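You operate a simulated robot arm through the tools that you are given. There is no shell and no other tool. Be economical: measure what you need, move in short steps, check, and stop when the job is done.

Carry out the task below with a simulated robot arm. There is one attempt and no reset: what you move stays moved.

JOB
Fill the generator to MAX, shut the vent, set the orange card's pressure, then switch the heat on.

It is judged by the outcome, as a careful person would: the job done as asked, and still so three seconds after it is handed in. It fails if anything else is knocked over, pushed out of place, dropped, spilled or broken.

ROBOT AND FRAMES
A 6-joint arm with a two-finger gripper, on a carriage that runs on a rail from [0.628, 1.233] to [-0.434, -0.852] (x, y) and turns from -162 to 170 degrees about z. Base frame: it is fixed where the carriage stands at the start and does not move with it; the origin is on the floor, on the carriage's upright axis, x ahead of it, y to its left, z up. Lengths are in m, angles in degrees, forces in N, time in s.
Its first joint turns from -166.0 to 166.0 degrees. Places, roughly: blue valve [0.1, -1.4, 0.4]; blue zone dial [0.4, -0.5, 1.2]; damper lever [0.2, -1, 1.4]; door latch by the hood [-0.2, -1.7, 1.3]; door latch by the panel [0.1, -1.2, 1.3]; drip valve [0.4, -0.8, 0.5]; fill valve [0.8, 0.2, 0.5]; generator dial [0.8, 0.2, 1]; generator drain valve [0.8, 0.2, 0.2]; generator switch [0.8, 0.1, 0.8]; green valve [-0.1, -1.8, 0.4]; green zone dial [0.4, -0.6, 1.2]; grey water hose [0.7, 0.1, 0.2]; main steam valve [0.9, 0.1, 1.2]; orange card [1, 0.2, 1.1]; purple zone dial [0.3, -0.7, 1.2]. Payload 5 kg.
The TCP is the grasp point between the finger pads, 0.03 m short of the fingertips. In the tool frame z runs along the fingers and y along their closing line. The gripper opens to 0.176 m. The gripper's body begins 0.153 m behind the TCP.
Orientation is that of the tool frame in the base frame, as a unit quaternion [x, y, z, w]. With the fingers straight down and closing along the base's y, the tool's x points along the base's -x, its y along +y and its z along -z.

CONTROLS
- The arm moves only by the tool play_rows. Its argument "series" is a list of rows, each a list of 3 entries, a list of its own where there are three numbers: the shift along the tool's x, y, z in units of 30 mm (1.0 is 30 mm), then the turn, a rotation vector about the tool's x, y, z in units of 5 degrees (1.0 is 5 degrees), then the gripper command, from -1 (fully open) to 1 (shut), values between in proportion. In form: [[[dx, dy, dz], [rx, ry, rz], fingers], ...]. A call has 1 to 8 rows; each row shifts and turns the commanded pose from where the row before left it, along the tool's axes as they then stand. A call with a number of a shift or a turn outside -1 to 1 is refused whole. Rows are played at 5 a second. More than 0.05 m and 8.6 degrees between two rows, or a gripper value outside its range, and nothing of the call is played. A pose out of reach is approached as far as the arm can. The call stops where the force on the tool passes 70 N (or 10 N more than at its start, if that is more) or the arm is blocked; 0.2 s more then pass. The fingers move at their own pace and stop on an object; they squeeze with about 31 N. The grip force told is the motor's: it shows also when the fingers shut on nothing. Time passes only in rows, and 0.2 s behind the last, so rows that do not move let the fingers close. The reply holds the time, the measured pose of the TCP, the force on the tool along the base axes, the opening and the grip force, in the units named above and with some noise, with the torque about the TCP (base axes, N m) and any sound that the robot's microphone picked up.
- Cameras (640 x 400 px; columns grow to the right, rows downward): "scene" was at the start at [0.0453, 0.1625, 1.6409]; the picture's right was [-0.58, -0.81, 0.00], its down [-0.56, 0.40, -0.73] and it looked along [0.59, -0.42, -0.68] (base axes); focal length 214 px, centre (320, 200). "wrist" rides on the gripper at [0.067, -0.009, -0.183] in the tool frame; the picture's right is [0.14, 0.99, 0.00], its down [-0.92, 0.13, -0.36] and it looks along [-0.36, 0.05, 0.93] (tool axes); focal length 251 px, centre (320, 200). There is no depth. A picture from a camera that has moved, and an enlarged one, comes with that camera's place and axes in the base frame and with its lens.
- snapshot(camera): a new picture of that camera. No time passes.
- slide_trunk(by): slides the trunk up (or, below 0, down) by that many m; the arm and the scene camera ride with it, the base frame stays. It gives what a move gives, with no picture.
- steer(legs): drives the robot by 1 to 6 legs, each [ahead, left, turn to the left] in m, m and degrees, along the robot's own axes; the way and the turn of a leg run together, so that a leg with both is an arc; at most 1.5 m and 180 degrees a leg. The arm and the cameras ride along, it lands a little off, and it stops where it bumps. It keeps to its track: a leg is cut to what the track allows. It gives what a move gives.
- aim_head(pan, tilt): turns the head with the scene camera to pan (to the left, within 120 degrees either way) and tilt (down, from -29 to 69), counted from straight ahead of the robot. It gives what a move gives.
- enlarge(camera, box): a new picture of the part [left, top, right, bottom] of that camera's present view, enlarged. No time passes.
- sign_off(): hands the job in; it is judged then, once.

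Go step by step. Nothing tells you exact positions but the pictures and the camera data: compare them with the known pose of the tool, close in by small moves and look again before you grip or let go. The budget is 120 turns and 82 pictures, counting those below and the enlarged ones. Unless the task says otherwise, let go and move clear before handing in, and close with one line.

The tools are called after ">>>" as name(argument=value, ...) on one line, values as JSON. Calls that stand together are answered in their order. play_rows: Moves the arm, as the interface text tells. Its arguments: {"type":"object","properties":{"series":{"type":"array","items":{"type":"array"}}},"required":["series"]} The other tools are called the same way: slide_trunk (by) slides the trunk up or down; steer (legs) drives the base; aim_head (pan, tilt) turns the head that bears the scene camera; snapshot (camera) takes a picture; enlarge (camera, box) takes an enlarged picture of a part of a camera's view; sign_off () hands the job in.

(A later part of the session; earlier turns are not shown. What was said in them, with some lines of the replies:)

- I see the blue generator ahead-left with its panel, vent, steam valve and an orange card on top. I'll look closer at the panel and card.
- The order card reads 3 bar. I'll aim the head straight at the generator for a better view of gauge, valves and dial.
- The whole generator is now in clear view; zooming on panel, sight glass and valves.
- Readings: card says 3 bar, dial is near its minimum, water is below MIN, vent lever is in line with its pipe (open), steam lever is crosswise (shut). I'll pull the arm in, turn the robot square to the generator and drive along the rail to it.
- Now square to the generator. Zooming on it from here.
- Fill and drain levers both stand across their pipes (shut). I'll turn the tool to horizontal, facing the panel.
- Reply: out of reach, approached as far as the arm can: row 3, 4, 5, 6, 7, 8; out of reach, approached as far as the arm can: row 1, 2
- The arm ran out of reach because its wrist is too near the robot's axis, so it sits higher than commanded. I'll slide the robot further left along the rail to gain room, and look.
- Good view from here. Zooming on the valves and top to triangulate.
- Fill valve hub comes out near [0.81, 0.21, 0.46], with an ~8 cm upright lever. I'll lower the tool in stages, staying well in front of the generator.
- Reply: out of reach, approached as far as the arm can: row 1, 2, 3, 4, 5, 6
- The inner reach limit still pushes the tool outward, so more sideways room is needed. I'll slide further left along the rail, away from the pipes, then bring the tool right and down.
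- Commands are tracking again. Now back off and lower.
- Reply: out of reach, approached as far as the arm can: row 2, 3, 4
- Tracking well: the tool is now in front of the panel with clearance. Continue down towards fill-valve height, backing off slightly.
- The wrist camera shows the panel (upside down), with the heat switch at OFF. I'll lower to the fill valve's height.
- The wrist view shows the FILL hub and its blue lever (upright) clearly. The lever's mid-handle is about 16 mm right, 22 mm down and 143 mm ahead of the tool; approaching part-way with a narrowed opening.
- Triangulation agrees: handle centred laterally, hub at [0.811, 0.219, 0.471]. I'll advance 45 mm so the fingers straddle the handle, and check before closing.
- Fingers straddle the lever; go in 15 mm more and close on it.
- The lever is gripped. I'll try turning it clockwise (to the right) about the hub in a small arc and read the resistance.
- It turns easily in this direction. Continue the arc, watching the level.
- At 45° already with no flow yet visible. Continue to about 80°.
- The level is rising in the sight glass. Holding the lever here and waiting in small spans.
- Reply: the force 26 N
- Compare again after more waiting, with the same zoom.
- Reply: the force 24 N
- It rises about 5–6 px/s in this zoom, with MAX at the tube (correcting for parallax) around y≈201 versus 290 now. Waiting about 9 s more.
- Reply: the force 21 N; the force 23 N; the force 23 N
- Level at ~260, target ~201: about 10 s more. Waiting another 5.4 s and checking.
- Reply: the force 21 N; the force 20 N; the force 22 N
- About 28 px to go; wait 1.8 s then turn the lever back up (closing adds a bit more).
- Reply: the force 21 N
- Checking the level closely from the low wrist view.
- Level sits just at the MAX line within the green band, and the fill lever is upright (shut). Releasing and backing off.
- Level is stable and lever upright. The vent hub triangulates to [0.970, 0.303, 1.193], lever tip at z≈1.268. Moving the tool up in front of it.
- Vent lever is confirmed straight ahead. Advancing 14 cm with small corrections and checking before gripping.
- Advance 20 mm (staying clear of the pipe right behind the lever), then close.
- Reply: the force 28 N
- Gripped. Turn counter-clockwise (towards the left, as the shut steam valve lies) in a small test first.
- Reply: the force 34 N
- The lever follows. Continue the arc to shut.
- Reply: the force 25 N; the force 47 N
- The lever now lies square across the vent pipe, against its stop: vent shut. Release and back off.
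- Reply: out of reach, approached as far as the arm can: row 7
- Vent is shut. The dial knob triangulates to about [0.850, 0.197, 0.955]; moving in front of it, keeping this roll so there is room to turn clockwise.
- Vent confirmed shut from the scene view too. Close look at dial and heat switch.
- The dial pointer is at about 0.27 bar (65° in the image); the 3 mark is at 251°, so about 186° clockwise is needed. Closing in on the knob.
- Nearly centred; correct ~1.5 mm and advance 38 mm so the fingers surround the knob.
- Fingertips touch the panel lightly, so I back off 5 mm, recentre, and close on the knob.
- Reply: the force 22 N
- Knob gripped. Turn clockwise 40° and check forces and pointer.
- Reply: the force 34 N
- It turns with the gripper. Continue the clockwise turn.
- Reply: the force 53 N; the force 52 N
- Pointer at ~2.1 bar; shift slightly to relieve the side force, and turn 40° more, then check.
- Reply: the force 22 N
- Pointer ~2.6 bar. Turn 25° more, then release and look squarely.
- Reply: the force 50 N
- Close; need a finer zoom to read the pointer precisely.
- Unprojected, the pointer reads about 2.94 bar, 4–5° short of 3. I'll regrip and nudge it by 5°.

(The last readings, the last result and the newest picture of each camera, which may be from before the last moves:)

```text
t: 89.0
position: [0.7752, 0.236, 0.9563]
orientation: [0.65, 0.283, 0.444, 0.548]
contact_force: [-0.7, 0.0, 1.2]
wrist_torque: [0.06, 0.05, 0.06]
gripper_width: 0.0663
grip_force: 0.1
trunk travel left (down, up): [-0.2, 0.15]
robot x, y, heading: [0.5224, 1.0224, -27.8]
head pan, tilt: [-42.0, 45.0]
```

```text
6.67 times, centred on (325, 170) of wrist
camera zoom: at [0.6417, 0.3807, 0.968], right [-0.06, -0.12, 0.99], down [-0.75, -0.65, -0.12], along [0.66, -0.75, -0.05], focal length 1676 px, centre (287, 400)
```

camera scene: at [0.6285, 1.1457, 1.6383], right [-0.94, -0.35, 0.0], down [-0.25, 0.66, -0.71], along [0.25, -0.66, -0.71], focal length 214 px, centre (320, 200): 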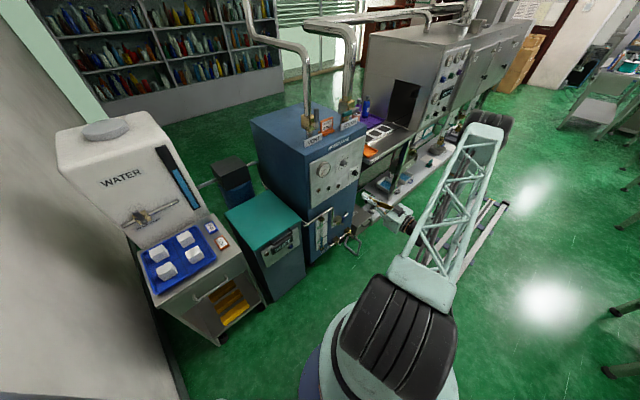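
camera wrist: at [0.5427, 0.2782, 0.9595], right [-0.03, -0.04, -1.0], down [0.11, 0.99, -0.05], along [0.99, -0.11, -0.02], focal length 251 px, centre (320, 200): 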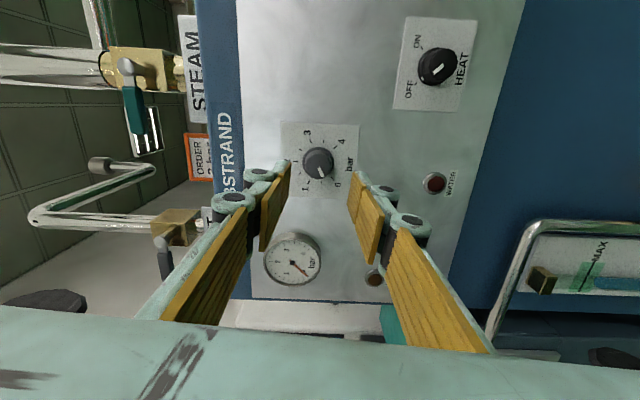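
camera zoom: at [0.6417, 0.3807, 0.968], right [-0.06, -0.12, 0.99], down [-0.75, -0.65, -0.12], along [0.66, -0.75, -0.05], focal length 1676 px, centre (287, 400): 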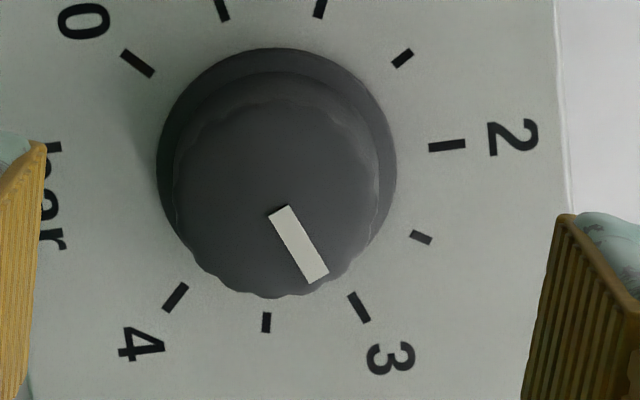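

The pointer is now aligned with 3 within a degree or two. Next, the heat switch near [0.797, 0.096, 0.826]: unwind the wrist, then move to it.

>>> play_rows(series=[[[0, 0, -0.3], [0, 0, -1], 0.25], [[0, 0, 0], [0, 0, -1], 0.25], [[0, 0, 0], [0, 0, -1], 0.25], [[0, 0, 0], [0, 0, -1], 0.25], [[0, 0, 0], [0, 0, -1], 0.25], [[0, 0, 0], [0, 0, -1], 0.25], [[0, 0, 0], [0, 0, -1], 0.25], [[0, 0, 0], [0, 0, -1], 0.25]])

>>> play_rows(series=[[[0, 0, 0], [0, 0, -1], 0.25], [[0, 0, 0], [0, 0, -1], 0.25], [[0, 0, 0], [0, 0, -1], 0.25], [[0, 0, 0], [0, 0, -1], 0.25], [[0, 0, 0], [0, 0, -1], 0.25], [[0, 0, 0], [0, 0, -1], 0.25], [[0, 0, 0], [0, 0, -1], 0.25], [[0, 0, 0], [0, 0, -1], 0.25]])

>>> play_rows(series=[[[0, 0, 0], [0, 0, -1], 0.25], [[0, 0, 0], [0, 0, -1], 0.25], [[0, 0, 0], [0, 0, -1], 0.25], [[0, 0, 0], [0, 0, -1], 0.25], [[0, 0, 0], [0, 0, -1], 0.25], [[0, 0, 0], [0, 0, -0.1], 0.25]])

>>> play_rows(series=[[[0.87, -0.77, 0], [0, 0, 0], 0.25], [[0.87, -0.77, 0], [0, 0, 0], 0.25], [[0.87, -0.77, 0], [0, 0, 0], 0.25], [[0.87, -0.77, 0], [0, 0, 0], 0.25], [[0.86, -0.76, 0], [0, 0, 0], 0.25], [[0, 0, 0], [0, 0, 0], 0.25]])

>>> snapshot(camera="wrist")

```text
t: 90.8
position: [0.7678, 0.2412, 0.9571]
orientation: [0.514, 0.489, 0.229, 0.667]
contact_force: [-1.1, 0.3, -0.6]
wrist_torque: [-0.05, 0.02, 0.01]
gripper_width: 0.0659
grip_force: 0.0
trunk travel left (down, up): [-0.2, 0.15]
robot x, y, heading: [0.5254, 1.0271, -27.5]
head pan, tilt: [-42.0, 45.0]
```

```text
t: 92.6
position: [0.7678, 0.2404, 0.9573]
orientation: [0.316, 0.635, -0.012, 0.705]
contact_force: [0.0, 0.5, 0.4]
wrist_torque: [0.01, 0.03, 0.02]
gripper_width: 0.0664
grip_force: 0.0
trunk travel left (down, up): [-0.2, 0.15]
robot x, y, heading: [0.5242, 1.026, -27.3]
head pan, tilt: [-42.0, 45.0]
```

```text
t: 94.0
position: [0.7671, 0.2396, 0.957]
orientation: [0.167, 0.689, -0.167, 0.685]
contact_force: [-0.2, -0.1, -0.3]
wrist_torque: [0.0, -0.01, -0.02]
gripper_width: 0.0659
grip_force: 0.2
trunk travel left (down, up): [-0.2, 0.15]
robot x, y, heading: [0.5203, 1.0238, -27.5]
head pan, tilt: [-42.0, 45.0]
```

```text
t: 95.4
position: [0.7142, 0.1371, 0.8261]
orientation: [0.168, 0.689, -0.167, 0.685]
contact_force: [-0.4, -0.9, -0.9]
wrist_torque: [-0.02, -0.03, 0.08]
gripper_width: 0.0662
grip_force: 0.0
trunk travel left (down, up): [-0.2, 0.15]
robot x, y, heading: [0.523, 1.0256, -27.3]
head pan, tilt: [-42.0, 45.0]
```

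```text
19 pictures are left
camera wrist: at [0.5456, 0.2146, 0.7617], right [0.46, 0.88, -0.14], down [-0.26, 0.28, 0.92], along [0.85, -0.39, 0.35], focal length 251 px, centre (320, 200)
```

wrist: 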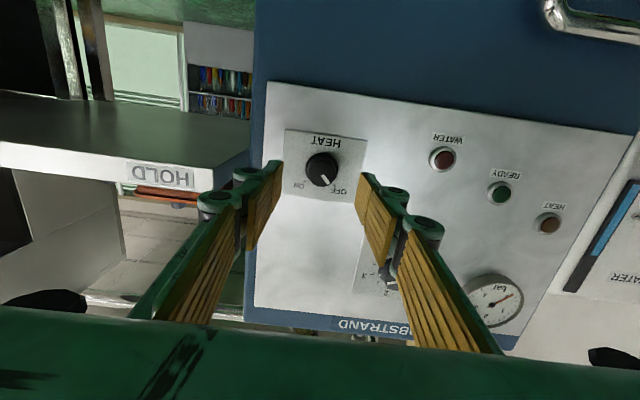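

The switch is centred on the tool axis, pointing at OFF. Advance 66 mm and grip.

>>> play_rows(series=[[[0, 0, 0.75], [0, 0, 0], 0.25], [[0, 0, 0.75], [0, 0, 0], 0.25], [[0, 0, 0.7], [0, 0, 0], 0.25], [[0, 0, 0], [0, 0, 0], 0.25]])

>>> enlarge(camera="wrist", box=[220, 80, 420, 270])

```text
t: 96.4
position: [0.772, 0.1086, 0.8279]
orientation: [0.169, 0.689, -0.168, 0.685]
contact_force: [0.5, -0.7, -0.9]
wrist_torque: [-0.02, -0.02, -0.02]
gripper_width: 0.066
grip_force: 0.1
trunk travel left (down, up): [-0.2, 0.15]
robot x, y, heading: [0.5205, 1.0283, -27.3]
head pan, tilt: [-42.0, 45.0]
```

```text
2.11 times, centred on (320, 175) of wrist
camera zoom: at [0.6046, 0.1859, 0.7629], right [0.45, 0.88, -0.14], down [-0.26, 0.28, 0.92], along [0.85, -0.39, 0.35], focal length 529 px, centre (320, 253)
```

zoom: 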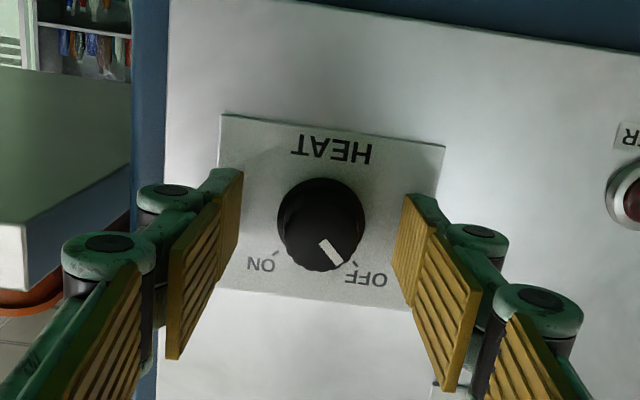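

Closing on the switch and turning clockwise towards ON.

>>> play_rows(series=[[[0.04, 0, 0], [0, 0, 0], 1], [[0, 0, 0], [0, 0, 0], 1], [[0, 0, 0], [0, 0, 0], 1], [[0, 0, 0], [0, 0, 1], 1], [[0, 0, 0], [0, 0, 1], 1], [[0, 0, 0], [0, 0, 1], 1], [[0, 0, 0], [0, 0, 1], 1], [[0, 0, 0], [0, 0, 1], 1]])

>>> play_rows(series=[[[0, 0, 0], [0, 0, 1], 1], [[0, 0, 0], [0, 0, 1], 1], [[0, 0, 0], [0, 0, 1], 1], [[0, 0, 0], [0, 0, 1], 1], [[0, 0, 0], [0, 0, 1], 1], [[0, 0, 0], [0, 0, 1], 1], [[0, 0, 0], [0, 0, 1], 1], [[0, 0, 0], [0, 0, 1], 1]])

>>> enlarge(camera="wrist", box=[220, 80, 420, 270])

```text
t: 98.2
position: [0.7738, 0.1109, 0.8269]
orientation: [0.311, 0.636, -0.013, 0.706]
contact_force: [4.2, 38.5, 10.3]
wrist_torque: [-0.25, -0.13, 1.18]
gripper_width: 0.031
grip_force: 45.1
trunk travel left (down, up): [-0.2, 0.15]
robot x, y, heading: [0.5261, 1.0261, -27.5]
head pan, tilt: [-42.0, 45.0]
```

```text
t: 100.0
position: [0.7739, 0.1097, 0.8291]
orientation: [0.509, 0.491, 0.229, 0.669]
contact_force: [16.7, 45.4, 36.4]
wrist_torque: [-0.49, -0.72, 1.73]
gripper_width: 0.0311
grip_force: 44.9
trunk travel left (down, up): [-0.2, 0.15]
robot x, y, heading: [0.5209, 1.0278, -27.6]
head pan, tilt: [-42.0, 45.0]
```

```text
2.11 times, centred on (320, 175) of wrist
camera zoom: at [0.6359, 0.2454, 0.7942], right [0.25, 0.48, 0.84], down [-0.68, -0.53, 0.51], along [0.69, -0.7, 0.2], focal length 529 px, centre (320, 253)
```

zoom: 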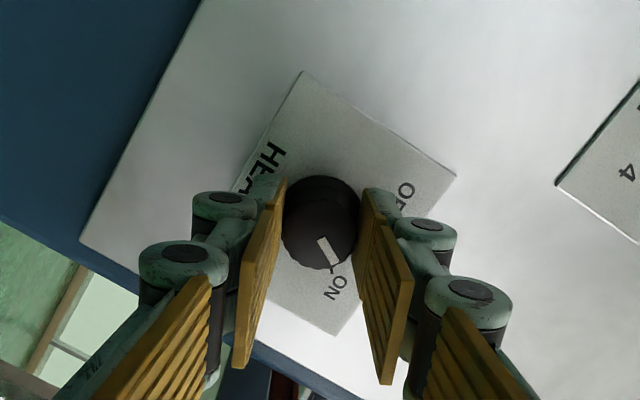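

Pointer is nearly at ON. Relieve the side force and turn a little further.

>>> play_rows(series=[[[0.046, 0.06, 0], [0, 0, 0], 1], [[0, 0, 0], [0, 0, 1], 1], [[0, 0, 0], [0, 0, 1], 1], [[0, 0, 0], [0, 0, 0], 1]])

>>> enlarge(camera="wrist", box=[260, 120, 380, 240])

```text
t: 101.0
position: [0.7746, 0.1104, 0.8304]
orientation: [0.551, 0.444, 0.285, 0.647]
contact_force: [23.6, 19.1, 38.0]
wrist_torque: [-0.44, -0.72, 1.17]
gripper_width: 0.0307
grip_force: 44.8
trunk travel left (down, up): [-0.2, 0.15]
robot x, y, heading: [0.5251, 1.0281, -27.5]
head pan, tilt: [-42.0, 45.0]
```

```text
3.33 times, centred on (320, 180) of wrist
camera zoom: at [0.639, 0.2509, 0.8049], right [0.18, 0.35, 0.92], down [-0.72, -0.6, 0.37], along [0.67, -0.72, 0.14], focal length 838 px, centre (320, 267)
```

zoom: 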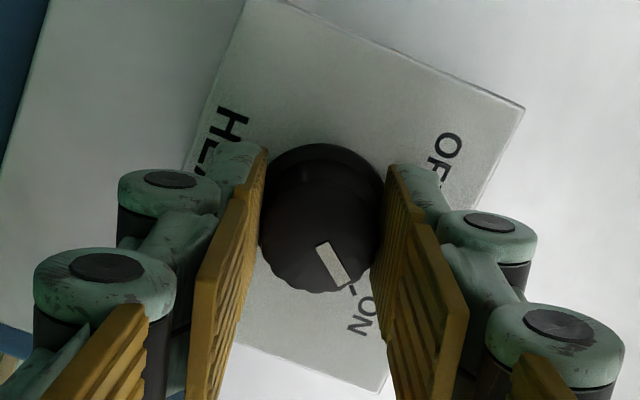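

The pointer lines up with the ON mark. Release, back off and check the switch and lamps.

>>> play_rows(series=[[[0, 0, 0], [0, 0, 0], 0.25], [[0, 0, 0], [0, 0, 0], 0.25], [[0, 0, -1], [0, 0, 0], 0.25], [[0, 0, -1], [0, 0, 0], 0.25], [[0, 0, -1], [0, 0, 0], 0.25], [[0, 0, -1], [0, 0, 0], 0.25]])

>>> snapshot(camera="wrist")

>>> enlarge(camera="scene", box=[310, 140, 380, 200])

```text
t: 102.4
position: [0.6673, 0.1632, 0.8264]
orientation: [0.552, 0.444, 0.284, 0.646]
contact_force: [1.5, 0.5, 0.3]
wrist_torque: [0.01, 0.0, -0.05]
gripper_width: 0.0661
grip_force: 0.1
trunk travel left (down, up): [-0.2, 0.15]
robot x, y, heading: [0.5244, 1.024, -27.4]
head pan, tilt: [-42.0, 45.0]
```

```text
15 pictures are left
camera wrist: at [0.5321, 0.3049, 0.8021], right [0.18, 0.34, 0.92], down [-0.71, -0.6, 0.37], along [0.68, -0.72, 0.14], focal length 251 px, centre (320, 200)
```

wrist: 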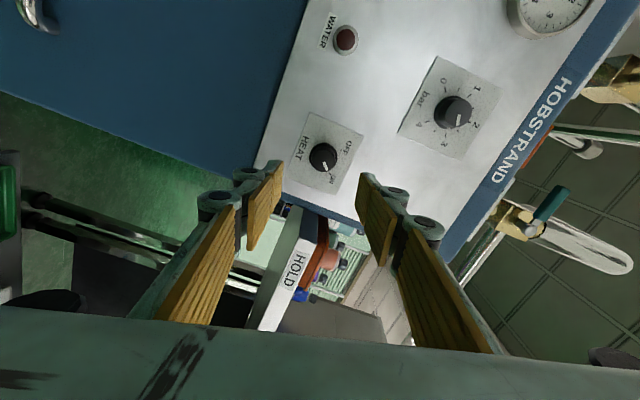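

```text
6.67 times, centred on (345, 170) of scene
camera zoom: at [0.6293, 1.1454, 1.6382], right [-0.94, -0.35, 0.0], down [-0.25, 0.66, -0.71], along [0.25, -0.66, -0.71], focal length 1430 px, centre (153, 400)
```

zoom: 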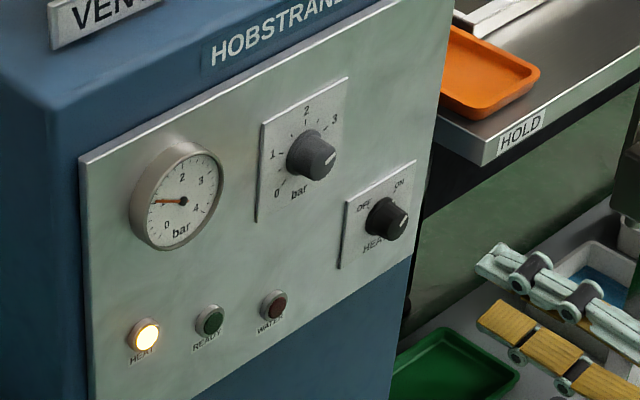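

The HEAT lamp is lit and pressure is rising. I'll verify dial, level, valves closely.

>>> enlarge(camera="wrist", box=[410, 65, 500, 155])

>>> enlarge(camera="scene", box=[320, 212, 342, 244])

>>> enlarge(camera="scene", box=[280, 100, 380, 200])

```text
4.44 times, centred on (455, 110) of wrist
camera zoom: at [0.5321, 0.3049, 0.8021], right [0.18, 0.34, 0.92], down [-0.71, -0.6, 0.37], along [0.68, -0.72, 0.14], focal length 1118 px, centre (-280, 600)
```

zoom: 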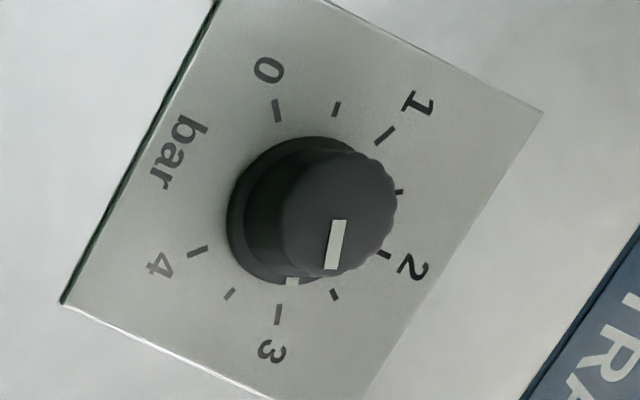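

```text
12.50 times, centred on (331, 228) of scene
camera zoom: at [0.6293, 1.1454, 1.6382], right [-0.94, -0.35, 0.0], down [-0.25, 0.66, -0.71], along [0.25, -0.66, -0.71], focal length 2681 px, centre (182, -150)
```

zoom: 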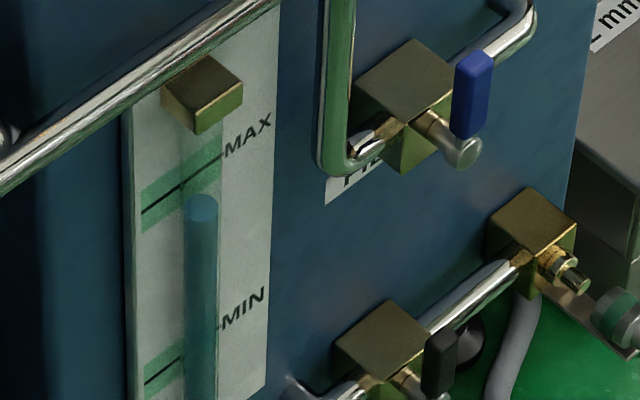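

```text
4.00 times, centred on (330, 150) of scene
camera zoom: at [0.6293, 1.1454, 1.6382], right [-0.94, -0.35, 0.0], down [-0.25, 0.66, -0.71], along [0.25, -0.66, -0.71], focal length 858 px, centre (280, 400)
```

zoom: 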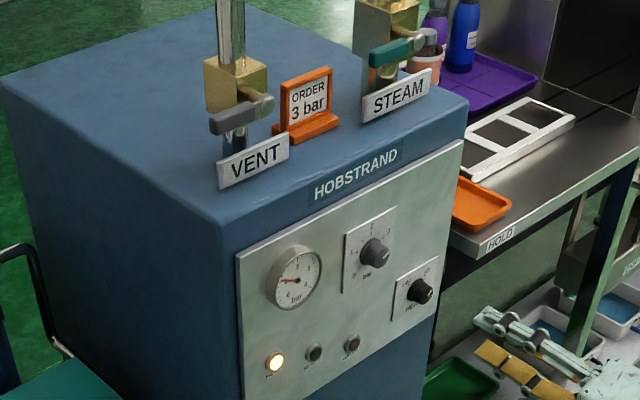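

Everything checks out: level at MAX with fill shut, vent lever across its pipe, dial on 3, HEAT lamp lit, and the gripper clear. Handing in.

>>> sign_off()

```text
The job is handed in.
```

The generator is filled to about MAX (perhaps 3–4 mm under the line, inside the green band). The vent is shut, the pressure dial is at 3 bar as the orange card says, and the heat is on with its lamp lit.
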